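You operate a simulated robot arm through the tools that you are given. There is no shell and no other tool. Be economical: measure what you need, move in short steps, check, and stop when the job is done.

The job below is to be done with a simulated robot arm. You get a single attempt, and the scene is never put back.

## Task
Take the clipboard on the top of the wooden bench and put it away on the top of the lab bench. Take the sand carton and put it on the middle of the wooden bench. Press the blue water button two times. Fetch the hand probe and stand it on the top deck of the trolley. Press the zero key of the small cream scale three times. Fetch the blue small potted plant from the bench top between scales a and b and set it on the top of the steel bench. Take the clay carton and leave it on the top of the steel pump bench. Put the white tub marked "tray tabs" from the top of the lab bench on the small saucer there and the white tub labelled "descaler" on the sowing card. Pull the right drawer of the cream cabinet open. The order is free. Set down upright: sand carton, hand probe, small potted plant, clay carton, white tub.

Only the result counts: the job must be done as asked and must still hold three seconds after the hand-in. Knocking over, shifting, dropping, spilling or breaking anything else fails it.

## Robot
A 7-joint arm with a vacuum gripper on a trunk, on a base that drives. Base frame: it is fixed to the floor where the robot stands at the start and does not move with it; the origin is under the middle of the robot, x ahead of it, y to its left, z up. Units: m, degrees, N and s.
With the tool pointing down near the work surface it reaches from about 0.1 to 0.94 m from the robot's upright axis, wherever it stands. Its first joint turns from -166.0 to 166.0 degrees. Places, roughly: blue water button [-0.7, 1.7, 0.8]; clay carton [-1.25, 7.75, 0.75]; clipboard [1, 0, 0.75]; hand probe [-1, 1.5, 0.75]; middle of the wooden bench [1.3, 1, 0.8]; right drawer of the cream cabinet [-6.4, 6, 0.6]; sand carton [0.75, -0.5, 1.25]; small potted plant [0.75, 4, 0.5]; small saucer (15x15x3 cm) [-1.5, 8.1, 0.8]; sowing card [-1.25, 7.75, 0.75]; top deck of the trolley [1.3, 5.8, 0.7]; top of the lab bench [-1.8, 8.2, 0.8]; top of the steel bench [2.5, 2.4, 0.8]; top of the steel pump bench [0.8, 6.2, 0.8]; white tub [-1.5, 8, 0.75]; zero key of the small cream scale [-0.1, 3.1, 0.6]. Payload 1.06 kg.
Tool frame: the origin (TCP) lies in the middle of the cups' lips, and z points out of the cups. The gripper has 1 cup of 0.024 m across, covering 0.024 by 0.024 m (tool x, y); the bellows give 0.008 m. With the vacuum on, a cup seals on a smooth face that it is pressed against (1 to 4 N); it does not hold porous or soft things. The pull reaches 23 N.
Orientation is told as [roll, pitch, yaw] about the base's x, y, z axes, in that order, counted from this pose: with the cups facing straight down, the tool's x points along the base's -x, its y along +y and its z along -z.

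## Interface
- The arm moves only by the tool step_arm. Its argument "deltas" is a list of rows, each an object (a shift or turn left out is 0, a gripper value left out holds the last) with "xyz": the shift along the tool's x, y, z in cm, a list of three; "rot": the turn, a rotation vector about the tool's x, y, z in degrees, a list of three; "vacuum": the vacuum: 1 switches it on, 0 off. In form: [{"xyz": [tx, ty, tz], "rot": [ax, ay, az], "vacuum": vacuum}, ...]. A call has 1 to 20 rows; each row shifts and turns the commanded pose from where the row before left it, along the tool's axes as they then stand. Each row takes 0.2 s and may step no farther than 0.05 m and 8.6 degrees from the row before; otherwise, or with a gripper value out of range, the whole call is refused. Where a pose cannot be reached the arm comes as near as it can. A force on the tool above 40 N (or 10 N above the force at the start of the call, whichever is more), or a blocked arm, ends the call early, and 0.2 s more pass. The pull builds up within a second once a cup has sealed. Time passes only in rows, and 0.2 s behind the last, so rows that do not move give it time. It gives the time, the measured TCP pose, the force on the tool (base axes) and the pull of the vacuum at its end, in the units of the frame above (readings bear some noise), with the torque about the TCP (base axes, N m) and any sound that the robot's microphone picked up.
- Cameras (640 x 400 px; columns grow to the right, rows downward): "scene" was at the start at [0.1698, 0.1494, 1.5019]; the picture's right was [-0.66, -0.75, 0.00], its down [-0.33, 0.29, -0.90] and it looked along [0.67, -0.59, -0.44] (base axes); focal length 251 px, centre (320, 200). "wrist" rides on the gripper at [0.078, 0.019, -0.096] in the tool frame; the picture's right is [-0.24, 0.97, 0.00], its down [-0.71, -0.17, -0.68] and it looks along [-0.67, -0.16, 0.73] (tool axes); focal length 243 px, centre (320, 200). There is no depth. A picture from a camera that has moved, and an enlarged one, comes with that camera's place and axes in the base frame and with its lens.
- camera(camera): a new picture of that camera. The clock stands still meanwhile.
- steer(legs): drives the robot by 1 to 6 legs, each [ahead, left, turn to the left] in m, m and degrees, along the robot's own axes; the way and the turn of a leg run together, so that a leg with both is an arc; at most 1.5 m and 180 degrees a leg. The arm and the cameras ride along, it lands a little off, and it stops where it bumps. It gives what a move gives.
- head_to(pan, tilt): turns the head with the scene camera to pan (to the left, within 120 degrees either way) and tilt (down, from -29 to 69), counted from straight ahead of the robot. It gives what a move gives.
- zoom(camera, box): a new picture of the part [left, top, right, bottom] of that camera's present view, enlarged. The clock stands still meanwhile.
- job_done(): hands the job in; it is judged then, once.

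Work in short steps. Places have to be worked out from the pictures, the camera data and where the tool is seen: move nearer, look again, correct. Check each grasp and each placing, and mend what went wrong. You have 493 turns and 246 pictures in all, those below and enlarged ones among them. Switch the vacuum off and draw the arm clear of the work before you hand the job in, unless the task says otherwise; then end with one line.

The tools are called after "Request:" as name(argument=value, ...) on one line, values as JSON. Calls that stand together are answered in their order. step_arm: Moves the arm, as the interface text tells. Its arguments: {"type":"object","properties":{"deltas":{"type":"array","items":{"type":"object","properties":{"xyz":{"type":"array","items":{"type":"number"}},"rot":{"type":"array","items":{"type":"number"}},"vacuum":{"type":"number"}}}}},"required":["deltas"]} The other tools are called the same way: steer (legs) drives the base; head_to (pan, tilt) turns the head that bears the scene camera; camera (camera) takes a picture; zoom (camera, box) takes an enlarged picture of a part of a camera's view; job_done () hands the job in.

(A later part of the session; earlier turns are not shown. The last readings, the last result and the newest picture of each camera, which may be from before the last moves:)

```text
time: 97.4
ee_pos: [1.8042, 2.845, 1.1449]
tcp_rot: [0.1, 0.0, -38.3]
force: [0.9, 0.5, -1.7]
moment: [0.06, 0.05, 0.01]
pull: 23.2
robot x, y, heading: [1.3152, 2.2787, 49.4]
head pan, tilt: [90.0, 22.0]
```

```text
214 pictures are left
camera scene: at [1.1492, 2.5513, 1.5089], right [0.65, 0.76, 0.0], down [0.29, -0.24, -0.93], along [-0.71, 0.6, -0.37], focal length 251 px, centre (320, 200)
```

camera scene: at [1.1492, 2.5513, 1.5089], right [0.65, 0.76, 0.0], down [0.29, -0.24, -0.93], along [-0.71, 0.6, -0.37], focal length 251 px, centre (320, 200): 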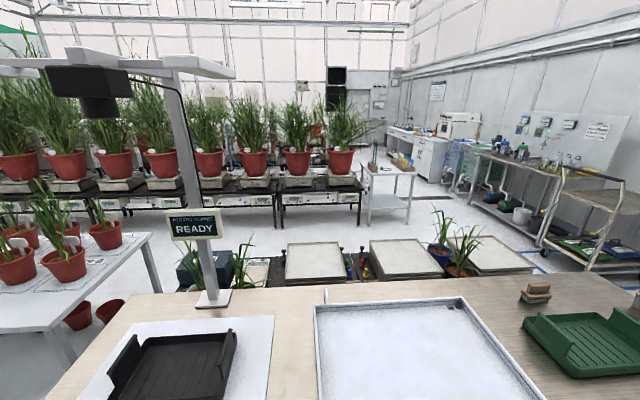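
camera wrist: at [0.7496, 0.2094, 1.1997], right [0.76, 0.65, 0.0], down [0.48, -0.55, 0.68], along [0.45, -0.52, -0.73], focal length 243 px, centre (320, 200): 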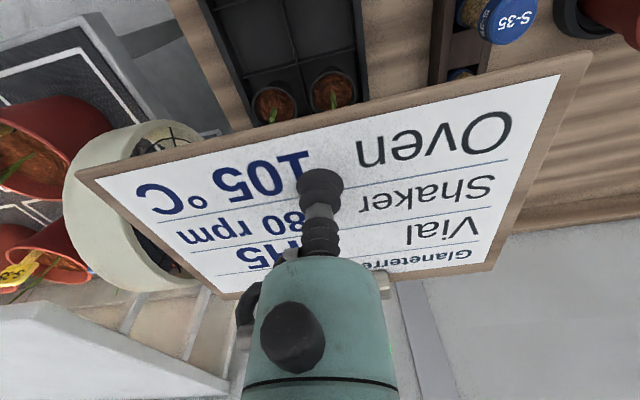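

Clear view of the lab. I go forward past the imaging bench's end, then turn left into the cross aisle and look.

Request:
steer(legs=[[0.3, 0, 3.6], [1.0, 0, 0], [0.75, 0, 0], [0, 0, 90]])

Request:
head_to(pan=20, tilt=25)

Request:
camera(camera="scene")

Request:
head_to(pan=-40, tilt=25)

Request:
camera(camera="scene")

```text
time: 111.6
ee_pos: [1.9745, 4.3498, 1.145]
tcp_rot: [0.0, 0.1, 53.4]
force: [1.0, -0.4, -1.1]
moment: [-0.04, 0.08, -0.03]
pull: 23.3
robot x, y, heading: [2.561, 3.8767, 141.4]
head pan, tilt: [90.0, 22.0]
```

```text
time: 113.0
ee_pos: [1.9753, 4.3499, 1.1463]
tcp_rot: [0.0, 0.1, 53.6]
force: [-0.6, -0.2, -1.8]
moment: [-0.03, 0.05, 0.01]
pull: 23.1
robot x, y, heading: [2.5581, 3.8767, 141.6]
head pan, tilt: [20.0, 25.0]
```

```text
213 pictures are left
camera scene: at [2.2613, 3.806, 1.5041], right [0.32, 0.95, 0.0], down [0.4, -0.13, -0.91], along [-0.86, 0.29, -0.42], focal length 251 px, centre (320, 200)
```

scene: 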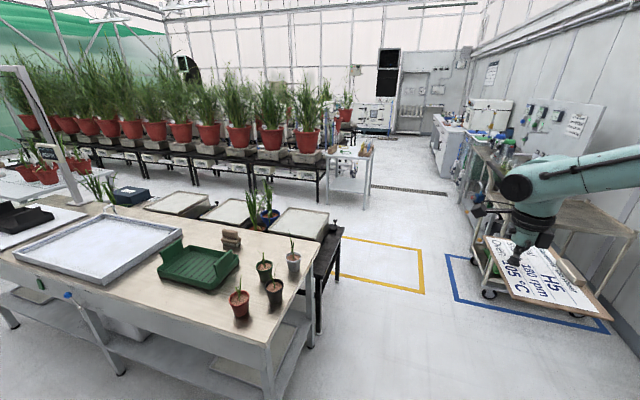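

```text
time: 114.3
ee_pos: [1.975, 4.3504, 1.1444]
tcp_rot: [0.0, 0.0, 53.6]
force: [-0.1, 0.2, -1.9]
moment: [-0.05, 0.04, 0.01]
pull: 22.8
robot x, y, heading: [2.558, 3.8749, 141.5]
head pan, tilt: [-40.0, 25.0]
```

```text
212 pictures are left
camera scene: at [2.3303, 3.867, 1.504], right [0.98, 0.2, 0.0], down [0.08, -0.41, -0.91], along [-0.18, 0.89, -0.42], focal length 251 px, centre (320, 200)
```

scene: 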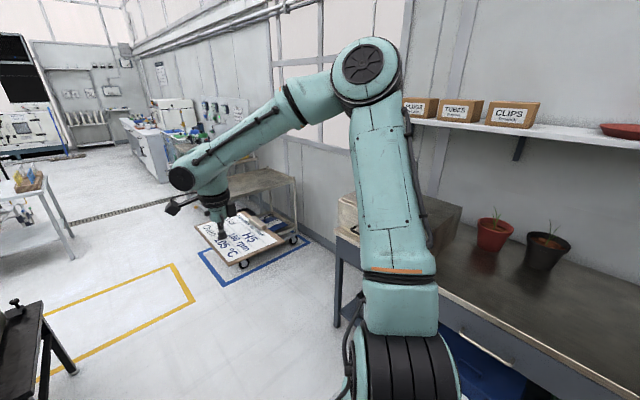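

Path along the cross aisle (between low bed and trolley's blue marking) is clear. Drive on toward the lab bench.

Request:
steer(legs=[[0, 0.08, 1.6], [1.5, 0, 0], [1.5, 0, 0]])

Request:
head_to(pan=0, tilt=25)

Request:
camera(camera="scene")

Request:
head_to(pan=-70, tilt=30)

Request:
camera(camera="scene")

```text
time: 129.7
ee_pos: [-0.5969, 5.9997, 1.1462]
tcp_rot: [0.0, 0.0, 57.5]
force: [0.5, -0.3, -1.1]
moment: [-0.05, 0.02, -0.01]
pull: 22.8
robot x, y, heading: [0.0165, 5.5696, 145.6]
head pan, tilt: [-40.0, 25.0]
```

```text
time: 130.7
ee_pos: [-0.5969, 5.9991, 1.1451]
tcp_rot: [-0.1, 0.1, 57.6]
force: [-0.3, 0.3, -1.6]
moment: [-0.04, 0.02, 0.02]
pull: 23.2
robot x, y, heading: [0.0133, 5.5705, 145.7]
head pan, tilt: [0.0, 25.0]
```

```text
211 pictures are left
camera scene: at [-0.2599, 5.5065, 1.504], right [0.57, 0.82, 0.0], down [0.35, -0.24, -0.91], along [-0.75, 0.51, -0.42], focal length 251 px, centre (320, 200)
```

scene: 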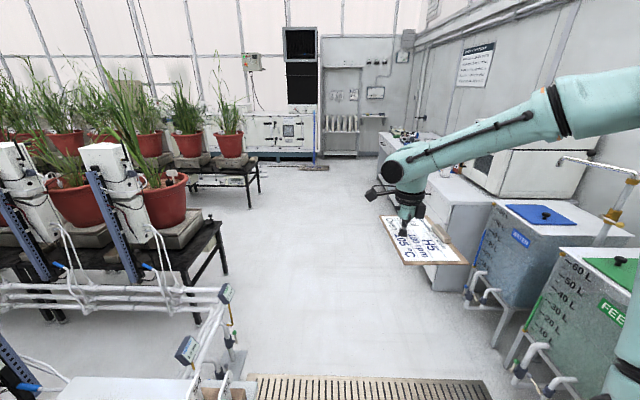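

```text
time: 132.2
ee_pos: [-0.5968, 5.9999, 1.1463]
tcp_rot: [-0.1, 0.1, 57.7]
force: [0.2, 0.0, -2.0]
moment: [-0.08, 0.02, 0.0]
pull: 23.1
robot x, y, heading: [0.0164, 5.5692, 145.6]
head pan, tilt: [-70.0, 30.0]
```

```text
210 pictures are left
camera scene: at [-0.1614, 5.5419, 1.4961], right [0.97, -0.25, 0.0], down [-0.12, -0.48, -0.87], along [0.22, 0.84, -0.5], focal length 251 px, centre (320, 200)
```

scene: 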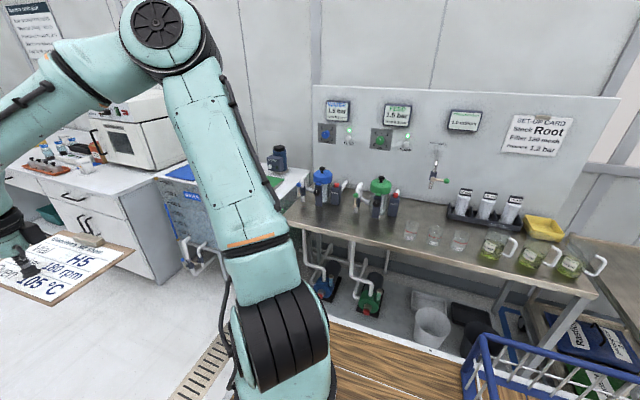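

Continue toward the lab bench (ahead right), correcting the heading.

Request:
steer(legs=[[0, 0, -3], [1.5, 0, 0], [0.3, 0, 0]])

Request:
head_to(pan=-30, tilt=35)

Request:
camera(camera="scene")

Request:
head_to(pan=-80, tilt=35)

Request:
camera(camera="scene")

```text
time: 141.5
ee_pos: [-1.9589, 7.1416, 1.145]
tcp_rot: [0.0, 0.0, 53.5]
force: [0.2, -0.1, -2.4]
moment: [-0.09, 0.04, 0.0]
pull: 23.3
robot x, y, heading: [-1.3761, 6.6697, 141.2]
head pan, tilt: [-70.0, 30.0]
```

```text
time: 142.6
ee_pos: [-1.9581, 7.1397, 1.145]
tcp_rot: [0.0, 0.0, 53.6]
force: [0.1, 0.2, -1.4]
moment: [-0.07, 0.05, 0.03]
pull: 23.3
robot x, y, heading: [-1.3773, 6.6694, 141.3]
head pan, tilt: [-30.0, 35.0]
```

```text
209 pictures are left
camera scene: at [-1.6174, 6.649, 1.4883], right [0.93, 0.36, 0.0], down [0.21, -0.53, -0.82], along [-0.3, 0.76, -0.57], focal length 251 px, centre (320, 200)
```

scene: 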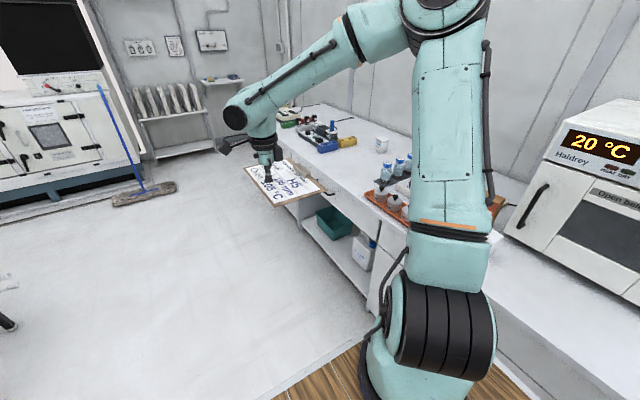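

```text
time: 143.8
ee_pos: [-1.9579, 7.142, 1.1448]
tcp_rot: [0.1, 0.1, 53.5]
force: [-0.5, -0.4, -2.0]
moment: [-0.04, 0.04, 0.02]
pull: 22.6
robot x, y, heading: [-1.3766, 6.667, 141.2]
head pan, tilt: [-80.0, 35.0]
```

```text
208 pictures are left
camera scene: at [-1.5433, 6.6444, 1.4883], right [0.88, -0.48, 0.0], down [-0.27, -0.5, -0.82], along [0.39, 0.72, -0.57], focal length 251 px, centre (320, 200)
```

scene: 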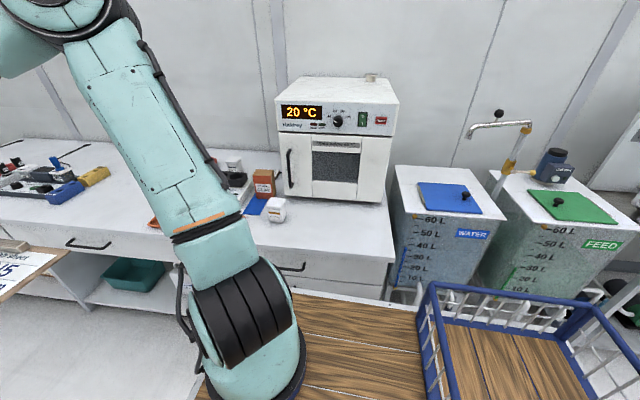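

Lab bench front edge at about s=5.04. Move closer, forward 0.6 m, and look from there.

Request:
steer(legs=[[0.6, 0, 2], [0, -0.2, 0]])

Request:
head_to(pan=-40, tilt=40)

Request:
camera(camera="scene")

Request:
head_to(pan=-105, tilt=40)

Request:
camera(camera="scene")

```text
time: 148.3
ee_pos: [-2.3292, 7.632, 1.1444]
tcp_rot: [0.1, 0.1, 56.1]
force: [0.1, -0.4, -1.6]
moment: [-0.04, 0.06, 0.0]
pull: 22.8
robot x, y, heading: [-1.7234, 7.1885, 143.9]
head pan, tilt: [-80.0, 35.0]
```

```text
time: 149.4
ee_pos: [-2.3284, 7.6325, 1.1448]
tcp_rot: [-0.1, 0.1, 56.1]
force: [-0.9, 0.1, -1.6]
moment: [-0.04, 0.04, 0.0]
pull: 23.0
robot x, y, heading: [-1.724, 7.1897, 144.1]
head pan, tilt: [-40.0, 40.0]
```

```text
207 pictures are left
camera scene: at [-1.9494, 7.1579, 1.4807], right [0.97, 0.24, 0.0], down [0.16, -0.62, -0.77], along [-0.18, 0.74, -0.64], focal length 251 px, centre (320, 200)
```

scene: 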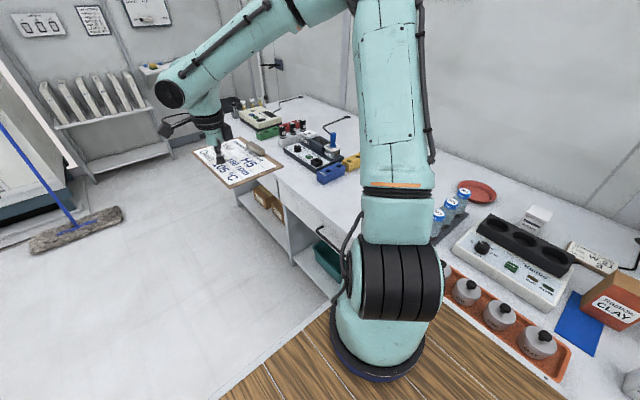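

```text
time: 150.7
ee_pos: [-2.3277, 7.633, 1.1466]
tcp_rot: [-0.2, 0.0, 56.2]
force: [1.0, -0.2, -1.5]
moment: [-0.04, 0.05, 0.02]
pull: 22.8
robot x, y, heading: [-1.7256, 7.1873, 144.1]
head pan, tilt: [-105.0, 40.0]
```

```text
206 pictures are left
camera scene: at [-1.8629, 7.129, 1.4807], right [0.63, -0.78, 0.0], down [-0.5, -0.41, -0.77], along [0.59, 0.48, -0.64], focal length 251 px, centre (320, 200)
```

scene: 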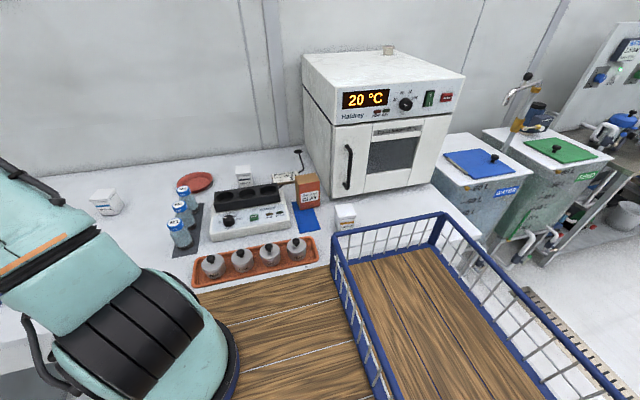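

Zoom to read labels on tubs, cards.

Request:
zoom(camera="scene", box=[170, 140, 370, 265])

Request:
zoom(camera="scene", box=[70, 160, 210, 248])

```text
3.20 times, centred on (270, 202) of scene
camera zoom: at [-1.8629, 7.129, 1.4807], right [0.63, -0.78, 0.0], down [-0.5, -0.41, -0.77], along [0.59, 0.48, -0.64], focal length 804 px, centre (480, 192)
```

zoom: 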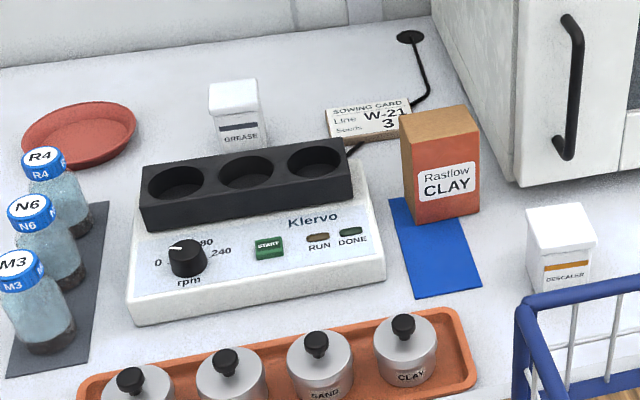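

```text
4.55 times, centred on (140, 204) of scene
camera zoom: at [-1.8629, 7.129, 1.4807], right [0.63, -0.78, 0.0], down [-0.5, -0.41, -0.77], along [0.59, 0.48, -0.64], focal length 1141 px, centre (1138, 182)
```

zoom: 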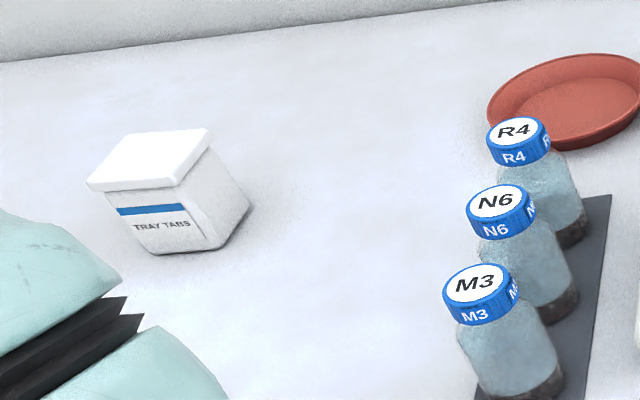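

Tray-tabs tub ≈[-1.82,8.27], saucer, sowing card (W-21), clay and descaler identified. Place the clipboard first on clear bench at ≈[-1.99,8.01].

Request:
step_arm(deltas=[{"xyz": [-4.53, -0.61, 0]}, {"xyz": [-4.53, -0.61, 0]}, {"xyz": [-4.53, -0.61, 0]}, {"xyz": [-4.53, -0.61, 0]}, {"xyz": [-4.53, -0.61, 0]}, {"xyz": [-4.53, -0.61, 0]}, {"xyz": [-4.53, -0.61, 0]}, {"xyz": [-4.53, -0.61, 0]}, {"xyz": [-4.53, -0.61, 0]}, {"xyz": [-4.53, -0.61, 0]}, {"xyz": [-4.53, -0.61, 0]}])

Request:
head_to(pan=-65, tilt=40)

Request:
camera(camera="scene")

Request:
camera(camera="wrist")

```text
time: 153.1
ee_pos: [-1.9949, 8.0065, 1.1455]
tcp_rot: [-0.1, 0.1, 56.3]
force: [-0.2, -0.2, -0.7]
moment: [-0.05, 0.02, 0.05]
pull: 22.7
robot x, y, heading: [-1.7252, 7.1901, 144.5]
head pan, tilt: [-105.0, 40.0]
```

```text
time: 154.2
ee_pos: [-1.9943, 8.0061, 1.1447]
tcp_rot: [0.0, 0.0, 56.1]
force: [-0.2, 0.5, -1.8]
moment: [-0.06, 0.05, -0.03]
pull: 22.6
robot x, y, heading: [-1.7262, 7.1876, 144.2]
head pan, tilt: [-65.0, 40.0]
```

```text
203 pictures are left
camera scene: at [-1.9126, 7.1589, 1.4807], right [0.98, -0.19, 0.0], down [-0.12, -0.63, -0.77], along [0.15, 0.75, -0.64], focal length 251 px, centre (320, 200)
```

scene: 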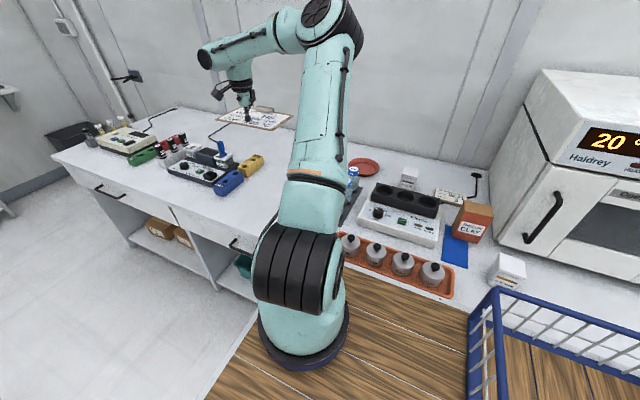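

```text
202 pictures are left
camera wrist: at [-2.0535, 7.9521, 1.2418], right [-0.68, 0.74, 0.0], down [0.54, 0.49, 0.69], along [0.5, 0.46, -0.73], focal length 243 px, centre (320, 200)
```

wrist: 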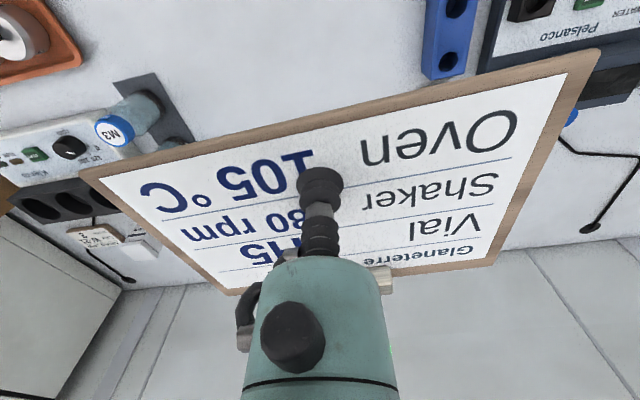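

Shift 5 cm away from the blue block, then lower toward the bench.

Request:
step_arm(deltas=[{"xyz": [0, -4.8, 0]}, {"xyz": [0, 0, 4.5]}, {"xyz": [0, 0, 4.5]}, {"xyz": [0, 0, 4.5]}, {"xyz": [0, 0, 4.5]}, {"xyz": [0, 0, 4.5]}, {"xyz": [0, 0, 4.5]}, {"xyz": [0, 0, 4]}])

Request:
camera(camera="scene")

Request:
camera(camera="wrist")

```text
time: 156.0
ee_pos: [-1.9546, 7.9835, 0.8352]
tcp_rot: [0.0, 0.1, 56.1]
force: [-0.7, 0.4, -1.7]
moment: [-0.09, 0.06, 0.01]
pull: 23.3
robot x, y, heading: [-1.7277, 7.1898, 143.8]
head pan, tilt: [-65.0, 40.0]
```

```text
201 pictures are left
camera scene: at [-1.9126, 7.1586, 1.4807], right [0.98, -0.19, 0.0], down [-0.12, -0.63, -0.77], along [0.15, 0.75, -0.64], focal length 251 px, centre (320, 200)
```

scene: 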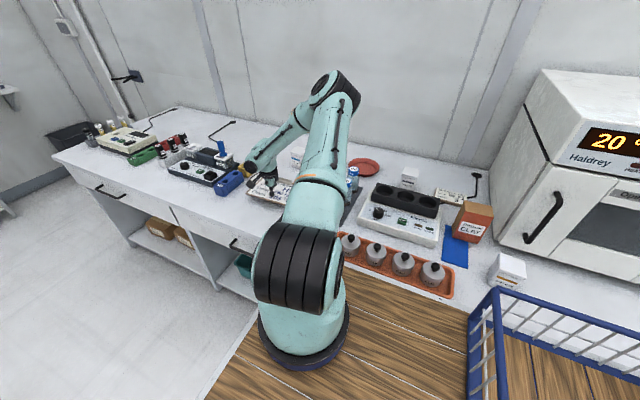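

```text
200 pictures are left
camera wrist: at [-2.0135, 7.9296, 0.9331], right [-0.68, 0.74, 0.0], down [0.54, 0.49, 0.69], along [0.5, 0.46, -0.73], focal length 243 px, centre (320, 200)
```

wrist: 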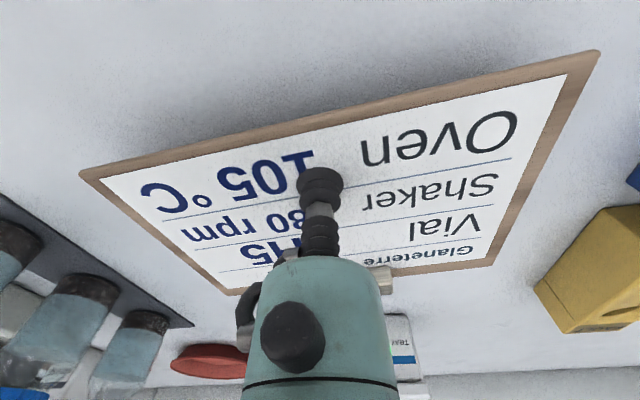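

Clear all around. Lower to contact.

Request:
step_arm(deltas=[{"xyz": [0, 0, 3]}, {"xyz": [0, 0, 1]}, {"xyz": [0, 0, 0.6]}, {"xyz": [0, 0, 0.6]}])

```text
time: 156.8
ee_pos: [-1.9543, 7.9849, 0.797]
tcp_rot: [0.4, -0.4, 56.2]
force: [0.6, 0.8, 18.0]
moment: [-0.02, -0.05, -0.06]
pull: 22.9
robot x, y, heading: [-1.7226, 7.1854, 143.9]
head pan, tilt: [-65.0, 40.0]
stopped in row 3: the force on the tool passed its limit at 52 N (the readings are from after the stop); the commanded pose is now the measured one
```

Contact at z≈0.797 (bench ≈0.79). Release and rise, then inspect.

Request:
step_arm(deltas=[{"xyz": [0, 0, -0.3]}, {"vacuum": 0}, {}, {}, {"xyz": [0, 0, -1]}, {"xyz": [0, 0, -4]}, {"xyz": [0, 0, -4]}, {"xyz": [0, 0, -4]}, {"xyz": [0, 0, -4]}, {"xyz": [0, 0, -4]}, {"xyz": [0, 0, -4]}, {"xyz": [0, 0, -4]}])

Request:
camera(camera="wrist")

```text
time: 159.4
ee_pos: [-1.9541, 7.9797, 1.088]
tcp_rot: [0.1, -0.3, 56.3]
force: [0.3, 0.4, -0.2]
moment: [-0.01, -0.02, 0.0]
pull: 0.0
robot x, y, heading: [-1.7264, 7.1847, 144.1]
head pan, tilt: [-65.0, 40.0]
```

```text
199 pictures are left
camera wrist: at [-2.0132, 7.926, 1.1846], right [-0.68, 0.74, 0.0], down [0.54, 0.49, 0.69], along [0.5, 0.47, -0.73], focal length 243 px, centre (320, 200)
```

wrist: 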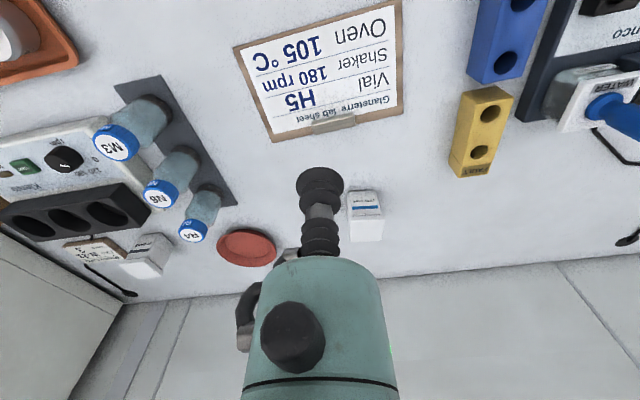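

Clipboard lies flat. Now move over the tray-tabs tub (≈[-1.795,8.265]).

Request:
step_arm(deltas=[{"xyz": [-4.64, 0.39, 0]}, {"xyz": [-4.64, 0.39, 1]}, {"xyz": [-4.64, 0.39, 1]}, {"xyz": [-4.64, 0.39, 1]}, {"xyz": [-4.64, 0.39, 1]}, {"xyz": [-4.64, 0.39, 2]}, {"xyz": [-4.64, 0.39, 2]}, {"xyz": [0, 0, 3]}])

Request:
camera(camera="wrist")

```text
refused: row 6 steps farther than a row can; nothing moved
```

```text
198 pictures are left
camera wrist: at [-2.0132, 7.926, 1.1846], right [-0.68, 0.74, 0.0], down [0.54, 0.49, 0.69], along [0.5, 0.47, -0.73], focal length 243 px, centre (320, 200)
```

wrist: 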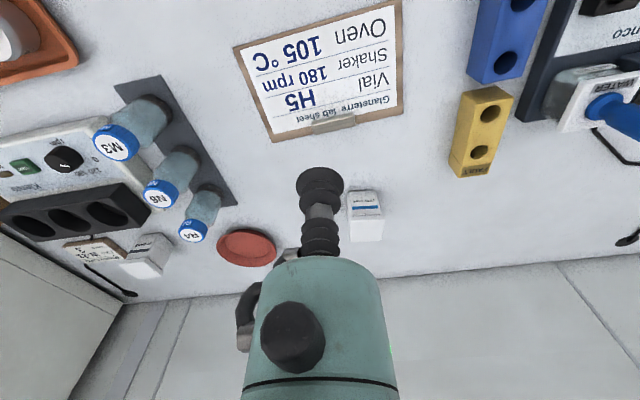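

Row too long; redo with legal steps.

Request:
step_arm(deltas=[{"xyz": [-4.64, 0.39, 0]}, {"xyz": [-4.64, 0.39, 1]}, {"xyz": [-4.64, 0.39, 1]}, {"xyz": [-4.64, 0.39, 1]}, {"xyz": [-4.64, 0.39, 1]}, {"xyz": [-4.64, 0.39, 1]}, {"xyz": [-4.64, 0.39, 1]}, {"xyz": [0, 0, 3]}, {"xyz": [0, 0, 2]}])

Request:
camera(camera="wrist")

```text
time: 161.4
ee_pos: [-1.8201, 8.1771, 0.9958]
tcp_rot: [0.2, -0.2, 56.1]
force: [0.4, -0.6, 0.0]
moment: [0.04, -0.03, 0.01]
pull: 0.2
out of reach, approached as far as the arm can: row 5, 6, 7
robot x, y, heading: [-1.7266, 7.1845, 143.5]
head pan, tilt: [-65.0, 40.0]
```

```text
197 pictures are left
camera wrist: at [-1.879, 8.1228, 1.0921], right [-0.68, 0.74, 0.0], down [0.54, 0.49, 0.69], along [0.5, 0.47, -0.73], focal length 243 px, centre (320, 200)
```

wrist: 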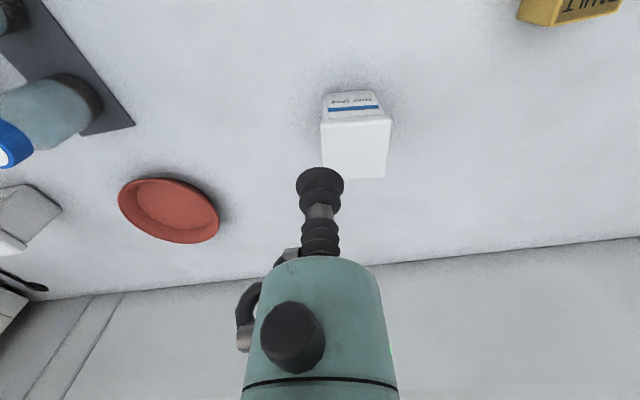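

The tub is 7 cm beyond reach. Nudge the base 8 cm nearer and 15 cm ahead (tool is well above the items).

Request:
steer(legs=[[0.15, -0.09, 0]])

Request:
camera(camera="wrist")

```text
time: 162.9
ee_pos: [-1.8833, 8.3303, 0.9954]
tcp_rot: [0.2, -0.2, 55.6]
force: [-1.5, -0.4, 0.4]
moment: [-0.02, -0.03, 0.01]
pull: 0.0
robot x, y, heading: [-1.8033, 7.3379, 143.4]
head pan, tilt: [-65.0, 40.0]
```

```text
196 pictures are left
camera wrist: at [-1.9428, 8.2754, 1.0924], right [-0.67, 0.74, 0.0], down [0.54, 0.48, 0.69], along [0.51, 0.46, -0.73], focal length 243 px, centre (320, 200)
```

wrist: 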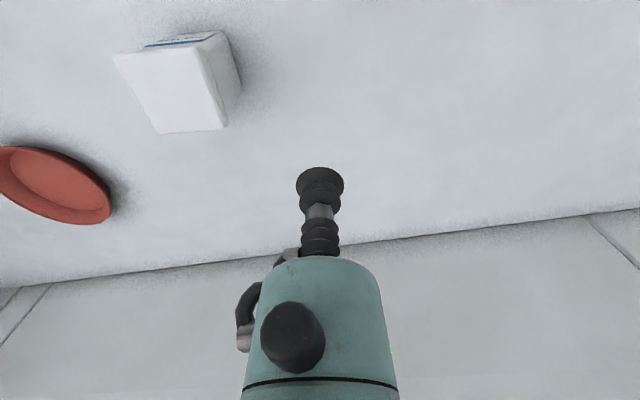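

Tub lid triangulates to ≈[-1.814,8.233,0.893]. Move over and partly down.

Request:
step_arm(deltas=[{"xyz": [1.4, -3.7, 0]}, {"xyz": [1.4, -3.7, 0]}, {"xyz": [1.4, -3.8, 0]}, {"xyz": [0, 0, 4]}, {"xyz": [0, 0, 2]}])

Request:
camera(camera="wrist")

```text
time: 164.1
ee_pos: [-1.8142, 8.2307, 0.937]
tcp_rot: [0.2, -0.3, 55.6]
force: [0.6, 0.2, 0.4]
moment: [-0.03, 0.05, -0.02]
pull: 0.0
robot x, y, heading: [-1.7948, 7.336, 143.6]
head pan, tilt: [-65.0, 40.0]
```

```text
195 pictures are left
camera wrist: at [-1.8744, 8.1764, 1.0336], right [-0.67, 0.74, 0.0], down [0.54, 0.48, 0.69], along [0.51, 0.46, -0.73], focal length 243 px, centre (320, 200)
```

wrist: 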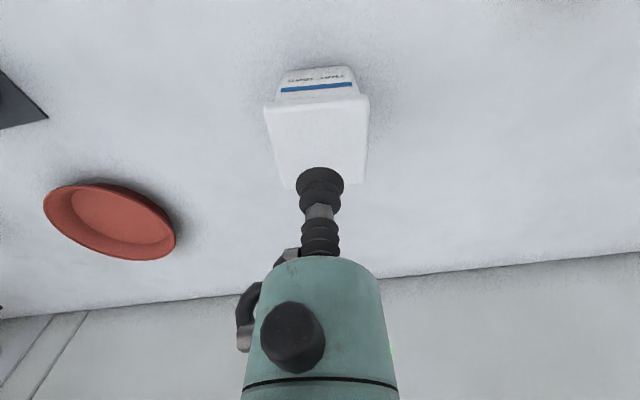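

Centred. Descend with vacuum.

Request:
step_arm(deltas=[{"xyz": [0, 0, 3], "vacuum": 1}, {"xyz": [0, 0, 0.8]}, {"xyz": [0, 0, 0.6]}, {}])

```text
time: 165.1
ee_pos: [-1.8144, 8.2329, 0.8904]
tcp_rot: [0.2, -0.2, 55.6]
force: [0.3, 0.6, 0.0]
moment: [0.01, 0.02, 0.03]
pull: 23.2
robot x, y, heading: [-1.8043, 7.3361, 143.3]
head pan, tilt: [-65.0, 40.0]
```

Sealed. Lift and carry toward the saucer (≈[-1.495,8.13]).

Request:
step_arm(deltas=[{"xyz": [0, 0, -4]}, {"xyz": [0, 0, -3]}, {"xyz": [-1.36, -4.59, 0]}, {"xyz": [-1.36, -4.59, 0]}, {"xyz": [-1.36, -4.59, 0]}, {"xyz": [-1.36, -4.59, 0]}, {"xyz": [-1.36, -4.59, 0]}, {"xyz": [-1.36, -4.59, 0]}, {"xyz": [-1.36, -4.59, 0]}])

Request:
camera(camera="wrist")

Request:
head_to(pan=-75, tilt=40)

Request:
camera(camera="scene")

```text
time: 167.1
ee_pos: [-1.499, 8.1267, 0.9586]
tcp_rot: [0.1, -0.2, 55.6]
force: [-0.7, -0.4, -1.8]
moment: [-0.01, -0.02, -0.02]
pull: 23.4
robot x, y, heading: [-1.802, 7.3388, 143.4]
head pan, tilt: [-65.0, 40.0]
```

```text
194 pictures are left
camera wrist: at [-1.5594, 8.0739, 1.0551], right [-0.67, 0.74, 0.0], down [0.54, 0.48, 0.69], along [0.51, 0.46, -0.73], focal length 243 px, centre (320, 200)
```

wrist: 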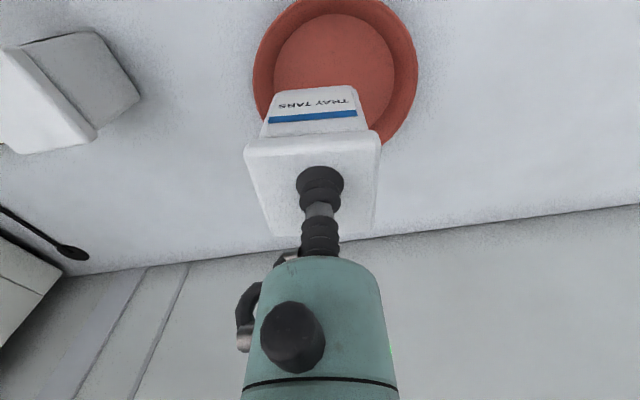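

```text
time: 167.8
ee_pos: [-1.4984, 8.1276, 0.958]
tcp_rot: [0.2, -0.2, 55.6]
force: [0.1, -1.3, -2.1]
moment: [0.0, 0.01, -0.02]
pull: 23.2
robot x, y, heading: [-1.8003, 7.335, 143.4]
head pan, tilt: [-75.0, 40.0]
```

```text
193 pictures are left
camera scene: at [-1.9725, 7.3075, 1.4807], right [0.93, -0.37, 0.0], down [-0.24, -0.6, -0.77], along [0.28, 0.71, -0.64], focal length 251 px, centre (320, 200)
```

scene: 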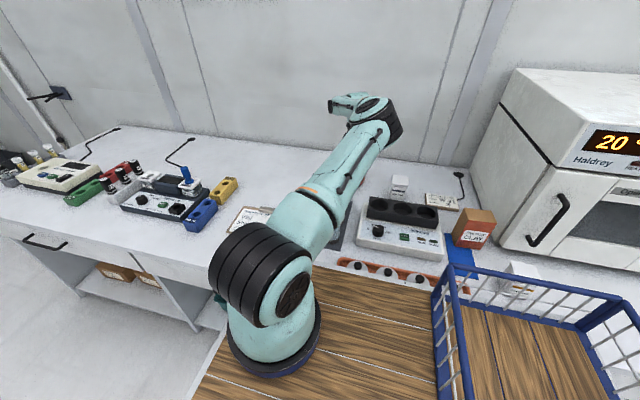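

Reachable. Saucer centre refines to [-1.517,8.131]; shift 2 cm and lower.

Request:
step_arm(deltas=[{"xyz": [0.7, 1.7, 0]}, {"xyz": [0, 0, 3]}, {"xyz": [0, 0, 1]}, {}])

Request:
camera(camera="wrist")

```text
time: 168.8
ee_pos: [-1.5147, 8.1326, 0.9205]
tcp_rot: [0.2, -0.1, 55.6]
force: [0.0, -0.5, -1.5]
moment: [-0.01, 0.03, 0.0]
pull: 22.5
robot x, y, heading: [-1.7998, 7.334, 143.6]
head pan, tilt: [-75.0, 40.0]
```

```text
192 pictures are left
camera wrist: at [-1.5746, 8.0793, 1.0177], right [-0.67, 0.74, 0.0], down [0.54, 0.48, 0.69], along [0.51, 0.46, -0.73], focal length 243 px, centre (320, 200)
```

wrist: 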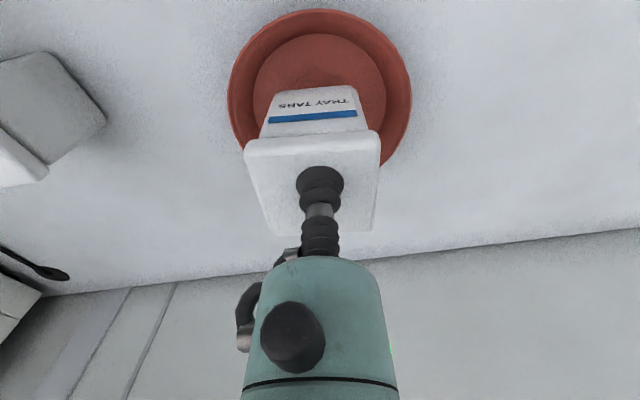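

Aligned. Lower to contact in small steps.

Request:
step_arm(deltas=[{"xyz": [0, 0, 0.8]}, {"xyz": [0, 0, 0.5]}, {}])

```text
time: 169.6
ee_pos: [-1.5131, 8.1328, 0.9071]
tcp_rot: [0.1, -0.2, 55.6]
force: [0.0, 0.2, -0.8]
moment: [-0.04, 0.0, 0.04]
pull: 22.5
robot x, y, heading: [-1.8002, 7.3406, 143.7]
head pan, tilt: [-75.0, 40.0]
```

Request:
step_arm(deltas=[{"xyz": [0, 0, 0.4]}, {"xyz": [0, 0, 0.4]}, {}])

```text
time: 170.4
ee_pos: [-1.5124, 8.1339, 0.9004]
tcp_rot: [0.2, -0.3, 55.6]
force: [0.1, -0.1, -1.8]
moment: [0.02, 0.05, -0.01]
pull: 23.1
robot x, y, heading: [-1.7979, 7.3401, 143.4]
head pan, tilt: [-75.0, 40.0]
```

Request:
step_arm(deltas=[{"xyz": [0, 0, 0.3]}, {"xyz": [0, 0, 0.3]}, {}])

```text
time: 171.2
ee_pos: [-1.5119, 8.1334, 0.8933]
tcp_rot: [0.2, -0.3, 55.6]
force: [-1.9, -0.4, 7.5]
moment: [-0.04, -0.02, -0.01]
pull: 22.7
robot x, y, heading: [-1.799, 7.3354, 143.7]
head pan, tilt: [-75.0, 40.0]
```

Contact. Release and rise.

Request:
step_arm(deltas=[{"xyz": [0, 0, -0.2], "vacuum": 0}, {}, {}, {"xyz": [0, 0, -1]}, {"xyz": [0, 0, -3]}, {"xyz": [0, 0, -4]}, {"xyz": [0, 0, -4]}, {"xyz": [0, 0, -4]}])

Request:
camera(camera="wrist")

```text
time: 173.0
ee_pos: [-1.5135, 8.1303, 1.0556]
tcp_rot: [0.2, -0.2, 55.7]
force: [1.1, 0.6, -0.2]
moment: [-0.05, 0.01, -0.01]
pull: 0.0
robot x, y, heading: [-1.799, 7.3362, 143.2]
head pan, tilt: [-75.0, 40.0]
```

```text
191 pictures are left
camera wrist: at [-1.5736, 8.0776, 1.1527], right [-0.67, 0.74, 0.0], down [0.54, 0.48, 0.69], along [0.51, 0.46, -0.73], focal length 243 px, centre (320, 200)
```

wrist: 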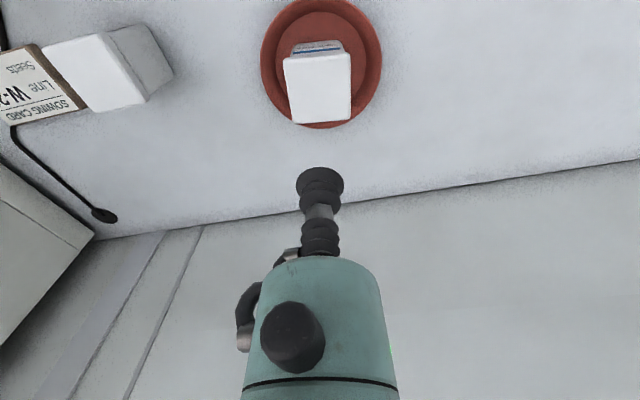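

Tub stands in the saucer. Retract the arm, then back up 0.45 m to work on the descaler and sowing card.

Request:
step_arm(deltas=[{"xyz": [2, 0, -4]}, {"xyz": [3, 0, -3]}, {"xyz": [4.5, 0, 0]}, {"xyz": [4.5, 0, 0]}, {"xyz": [4.5, 0, 0]}, {"xyz": [4.5, 0, 0]}, {"xyz": [4.5, 0, 0]}, {"xyz": [4.5, 0, 0]}, {"xyz": [4.5, 0, 0]}, {"xyz": [4.5, 0, 0]}])

Request:
steer(legs=[[-0.5, 0.03, 0]])

Request:
head_to(pan=-80, tilt=40)

Request:
camera(camera="scene")

Request:
camera(camera="wrist")

```text
time: 175.2
ee_pos: [-1.7447, 7.7913, 1.1249]
tcp_rot: [0.3, -0.1, 55.5]
force: [0.1, 0.2, 0.0]
moment: [-0.03, 0.03, 0.01]
pull: 0.0
robot x, y, heading: [-1.7996, 7.3351, 143.3]
head pan, tilt: [-75.0, 40.0]
```

```text
time: 177.0
ee_pos: [-1.6809, 7.6756, 1.1249]
tcp_rot: [0.3, -0.3, 61.1]
force: [0.2, 0.0, -0.4]
moment: [0.01, -0.02, 0.0]
pull: 0.0
robot x, y, heading: [-1.6933, 7.2181, 148.9]
head pan, tilt: [-75.0, 40.0]
stopped in leg 1: the robot was blocked; the commanded pose is now the measured one
```

```text
time: 177.7
ee_pos: [-1.6804, 7.6754, 1.1247]
tcp_rot: [0.3, -0.2, 61.1]
force: [0.1, -0.1, -0.2]
moment: [0.01, 0.0, 0.02]
pull: 0.0
robot x, y, heading: [-1.6903, 7.2188, 148.7]
head pan, tilt: [-80.0, 40.0]
```

```text
190 pictures are left
camera scene: at [-1.8534, 7.1691, 1.4807], right [0.93, -0.36, 0.0], down [-0.23, -0.6, -0.77], along [0.28, 0.71, -0.64], focal length 251 px, centre (320, 200)
```

scene: 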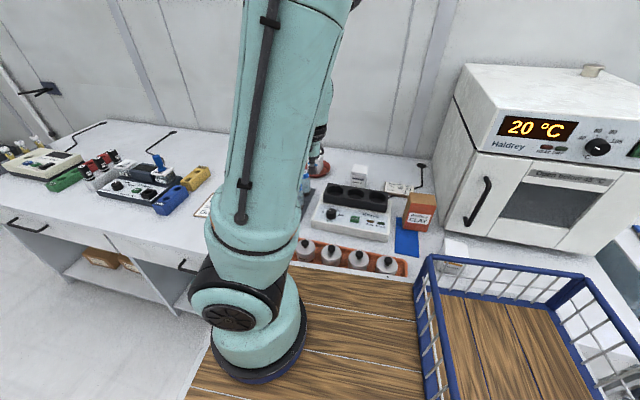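

```text
189 pictures are left
camera wrist: at [-1.7353, 7.6163, 1.2223], right [-0.74, 0.68, 0.0], down [0.49, 0.53, 0.69], along [0.46, 0.51, -0.73], focal length 243 px, centre (320, 200)
```

wrist: 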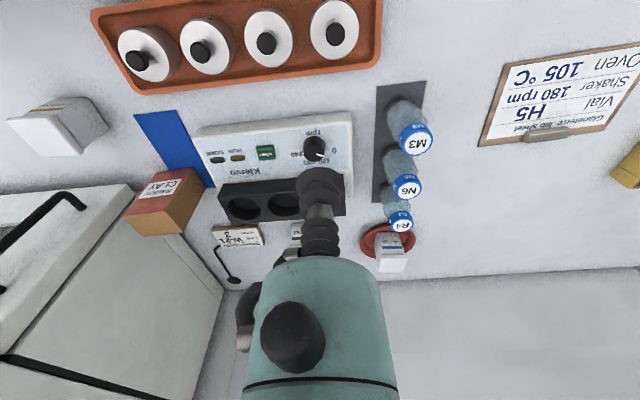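

The basket bumped pipes of the water tank area behind. I'll pull away from the bench, turn to face it (heading 53°) and approach nose-in instead.

Request:
steer(legs=[[0.03, 0.32, 0], [0, 0, -95.5]])

Request:
head_to(pan=0, tilt=45)

Request:
camera(camera="scene")

Request:
head_to(pan=-60, tilt=30)

Request:
camera(camera="scene")

```text
time: 183.9
ee_pos: [-1.434, 6.8882, 1.1253]
tcp_rot: [0.1, -0.2, -36.0]
force: [-0.1, -0.6, 0.1]
moment: [-0.01, -0.01, -0.02]
pull: 0.1
robot x, y, heading: [-1.8847, 6.9529, 51.8]
head pan, tilt: [-80.0, 40.0]
```

```text
time: 185.4
ee_pos: [-1.4329, 6.8901, 1.1254]
tcp_rot: [0.2, -0.3, -35.9]
force: [0.0, 0.0, 0.4]
moment: [-0.01, 0.0, 0.01]
pull: 0.0
robot x, y, heading: [-1.8863, 6.9567, 51.9]
head pan, tilt: [0.0, 45.0]
```

```text
188 pictures are left
camera scene: at [-1.9387, 7.2286, 1.4735], right [0.79, -0.62, 0.0], down [-0.44, -0.56, -0.71], along [0.44, 0.56, -0.71], focal length 251 px, centre (320, 200)
```

scene: 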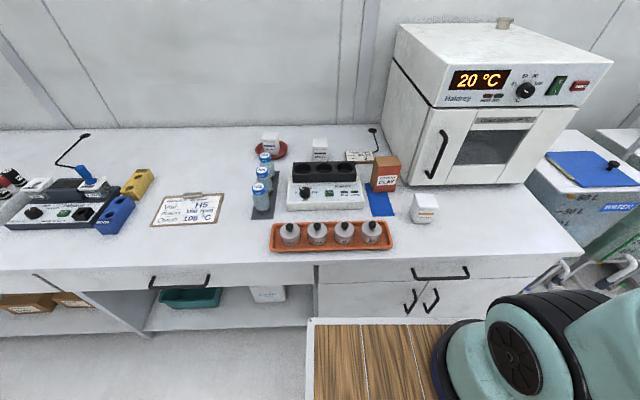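

```text
time: 186.8
ee_pos: [-1.4332, 6.8895, 1.1254]
tcp_rot: [0.2, -0.2, -36.0]
force: [-0.4, 0.1, 0.6]
moment: [-0.02, -0.03, -0.01]
pull: 0.0
robot x, y, heading: [-1.8857, 6.9541, 51.9]
head pan, tilt: [-60.0, 30.0]
```

```text
187 pictures are left
camera scene: at [-1.8995, 7.1519, 1.4961], right [-0.14, -0.99, 0.0], down [-0.5, 0.07, -0.87], along [0.86, -0.12, -0.5], focal length 251 px, centre (320, 200)
```

scene: 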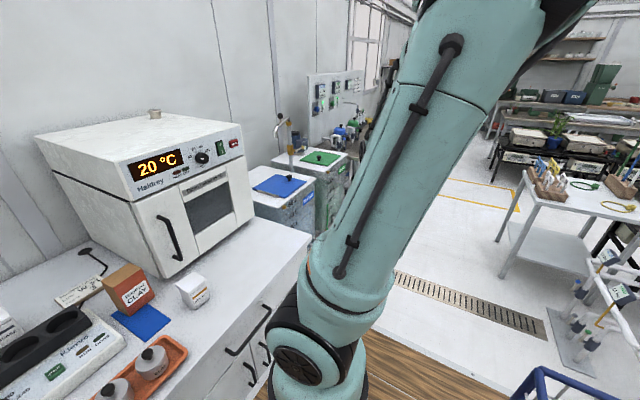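

Facing the bench now. Shift left so the arm column lines up with the card, and creep forward; then test reach.

Request:
steer(legs=[[0, 0.15, 1.2], [0.1, 0, 0]])

Request:
head_to(pan=0, tilt=66)

Request:
camera(camera="scene")

```text
time: 188.9
ee_pos: [-1.4909, 7.0739, 1.1262]
tcp_rot: [0.2, -0.1, -34.6]
force: [0.3, -0.6, 0.9]
moment: [-0.01, 0.05, 0.02]
pull: 0.0
robot x, y, heading: [-1.9484, 7.1299, 53.5]
head pan, tilt: [-60.0, 30.0]
```

```text
time: 190.2
ee_pos: [-1.492, 7.0745, 1.1269]
tcp_rot: [0.2, -0.2, -34.5]
force: [0.1, 0.4, 0.1]
moment: [-0.01, 0.0, -0.04]
pull: 0.0
robot x, y, heading: [-1.9435, 7.1282, 53.2]
head pan, tilt: [0.0, 66.0]
```

```text
186 pictures are left
camera scene: at [-2.0184, 7.3828, 1.4474], right [0.8, -0.6, 0.0], down [-0.55, -0.73, -0.41], along [0.24, 0.33, -0.91], focal length 251 px, centre (320, 200)
```

scene: 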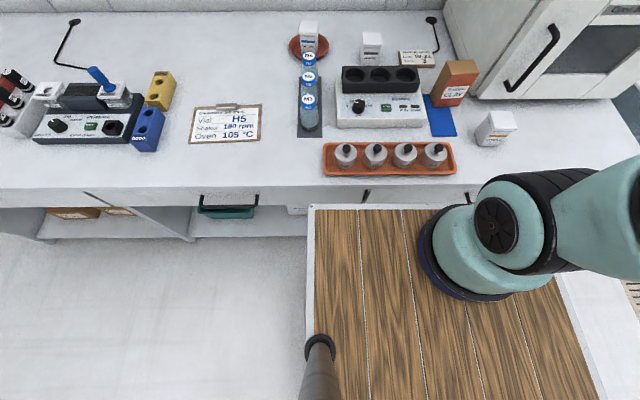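

Deck is about z≈0.87 with the arm column near its right front. Pick the descaler first: move over it (≈[-1.315,7.458]).

Request:
step_arm(deltas=[{"xyz": [0.79, 4.62, 0]}, {"xyz": [0.79, 4.62, 0]}, {"xyz": [0.79, 4.62, 0]}, {"xyz": [0.79, 4.62, 0]}, {"xyz": [0.79, 4.62, 0]}, {"xyz": [0.79, 4.62, 0]}, {"xyz": [0.79, 4.62, 0]}, {"xyz": [0.79, 4.62, 0]}, {"xyz": [0.79, 4.62, 0]}, {"xyz": [0, 0, 4]}, {"xyz": [0, 0, 4]}])

Request:
camera(camera="wrist")

Request:
camera(camera="scene")

```text
time: 192.6
ee_pos: [-1.3129, 7.4579, 1.047]
tcp_rot: [0.4, -0.3, -34.5]
force: [-0.7, 1.0, 0.3]
moment: [-0.02, -0.05, 0.02]
pull: 0.0
robot x, y, heading: [-1.9431, 7.1301, 53.3]
head pan, tilt: [0.0, 66.0]
```

```text
185 pictures are left
camera wrist: at [-1.3681, 7.5188, 1.1441], right [0.74, 0.67, 0.01], down [0.48, -0.54, 0.69], along [0.46, -0.51, -0.73], focal length 243 px, centre (320, 200)
```

wrist: 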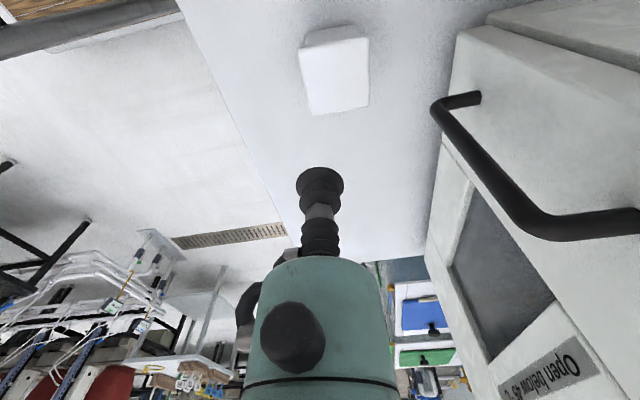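

```text
184 pictures are left
camera scene: at [-2.0188, 7.3828, 1.4474], right [0.8, -0.6, 0.0], down [-0.55, -0.73, -0.41], along [0.24, 0.33, -0.91], focal length 251 px, centre (320, 200)
```

scene: 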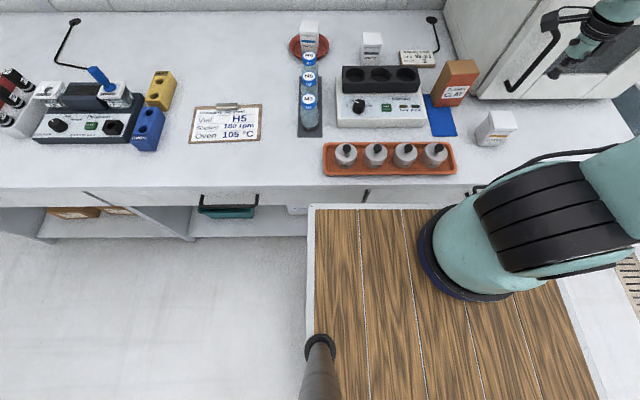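

Lid at [-1.306,7.474]. Shift 1.7 cm and descend near.

Request:
step_arm(deltas=[{"xyz": [0.3, 1.7, 0]}, {"xyz": [0, 0, 4]}, {"xyz": [0, 0, 4]}, {"xyz": [0, 0, 3]}])

Request:
camera(camera="wrist")

```text
time: 193.6
ee_pos: [-1.309, 7.4741, 0.9366]
tcp_rot: [0.3, -0.2, -34.5]
force: [-0.2, -1.0, 0.3]
moment: [-0.02, -0.01, -0.02]
pull: 0.1
robot x, y, heading: [-1.9445, 7.1291, 53.2]
head pan, tilt: [0.0, 66.0]
```

```text
183 pictures are left
camera wrist: at [-1.363, 7.5336, 1.0333], right [0.74, 0.67, 0.01], down [0.48, -0.54, 0.69], along [0.46, -0.51, -0.73], focal length 243 px, centre (320, 200)
```

wrist: 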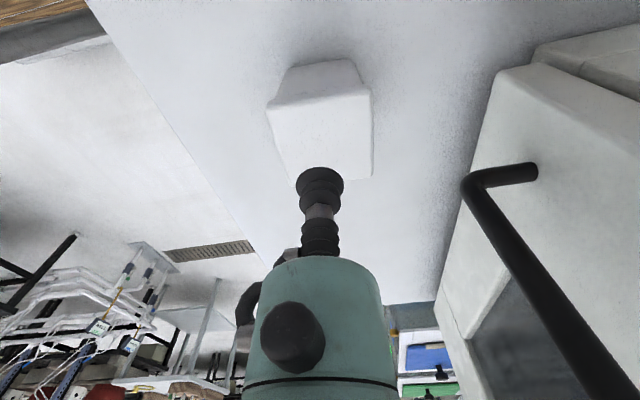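

Centred; descend with vacuum on.

Request:
step_arm(deltas=[{"xyz": [0, 0, 3], "vacuum": 1}, {"xyz": [0, 0, 1]}, {"xyz": [0, 0, 0.6]}, {}])

```text
time: 194.6
ee_pos: [-1.3073, 7.4721, 0.8919]
tcp_rot: [0.2, -0.2, -34.5]
force: [-0.5, -0.1, -0.2]
moment: [-0.01, 0.01, 0.0]
pull: 23.0
robot x, y, heading: [-1.9458, 7.1318, 53.5]
head pan, tilt: [0.0, 66.0]
```

Sealed. Lift, move left away from the oven; then nudge the base forward.

Request:
step_arm(deltas=[{"xyz": [0, 0, -4]}, {"xyz": [0, 0, -4]}, {"xyz": [0, 0, -4.5]}, {"xyz": [0, 0, -4.5]}, {"xyz": [4, 0.17, 0]}, {"xyz": [4, 0.17, 0]}, {"xyz": [4, 0.17, 0]}, {"xyz": [4, 0.17, 0]}, {"xyz": [3, 0.17, 0]}])

Request:
steer(legs=[[0.08, 0, 0]])

Request:
camera(camera="scene")

```text
time: 196.6
ee_pos: [-1.4598, 7.5857, 1.0573]
tcp_rot: [0.2, -0.3, -34.5]
force: [-0.4, -0.8, -1.9]
moment: [-0.04, 0.02, 0.0]
pull: 22.3
robot x, y, heading: [-1.9462, 7.129, 53.5]
head pan, tilt: [0.0, 66.0]
```

```text
time: 197.6
ee_pos: [-1.4129, 7.6513, 1.0573]
tcp_rot: [0.2, -0.2, -34.4]
force: [-1.2, 1.0, -2.4]
moment: [-0.01, 0.06, 0.0]
pull: 22.9
robot x, y, heading: [-1.8968, 7.1897, 53.4]
head pan, tilt: [0.0, 66.0]
```

```text
182 pictures are left
camera scene: at [-1.9719, 7.4458, 1.4474], right [0.8, -0.6, 0.0], down [-0.54, -0.73, -0.41], along [0.24, 0.33, -0.91], focal length 251 px, centre (320, 200)
```

scene: 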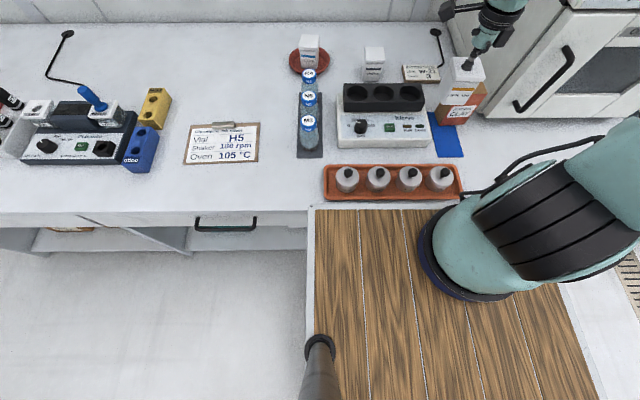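

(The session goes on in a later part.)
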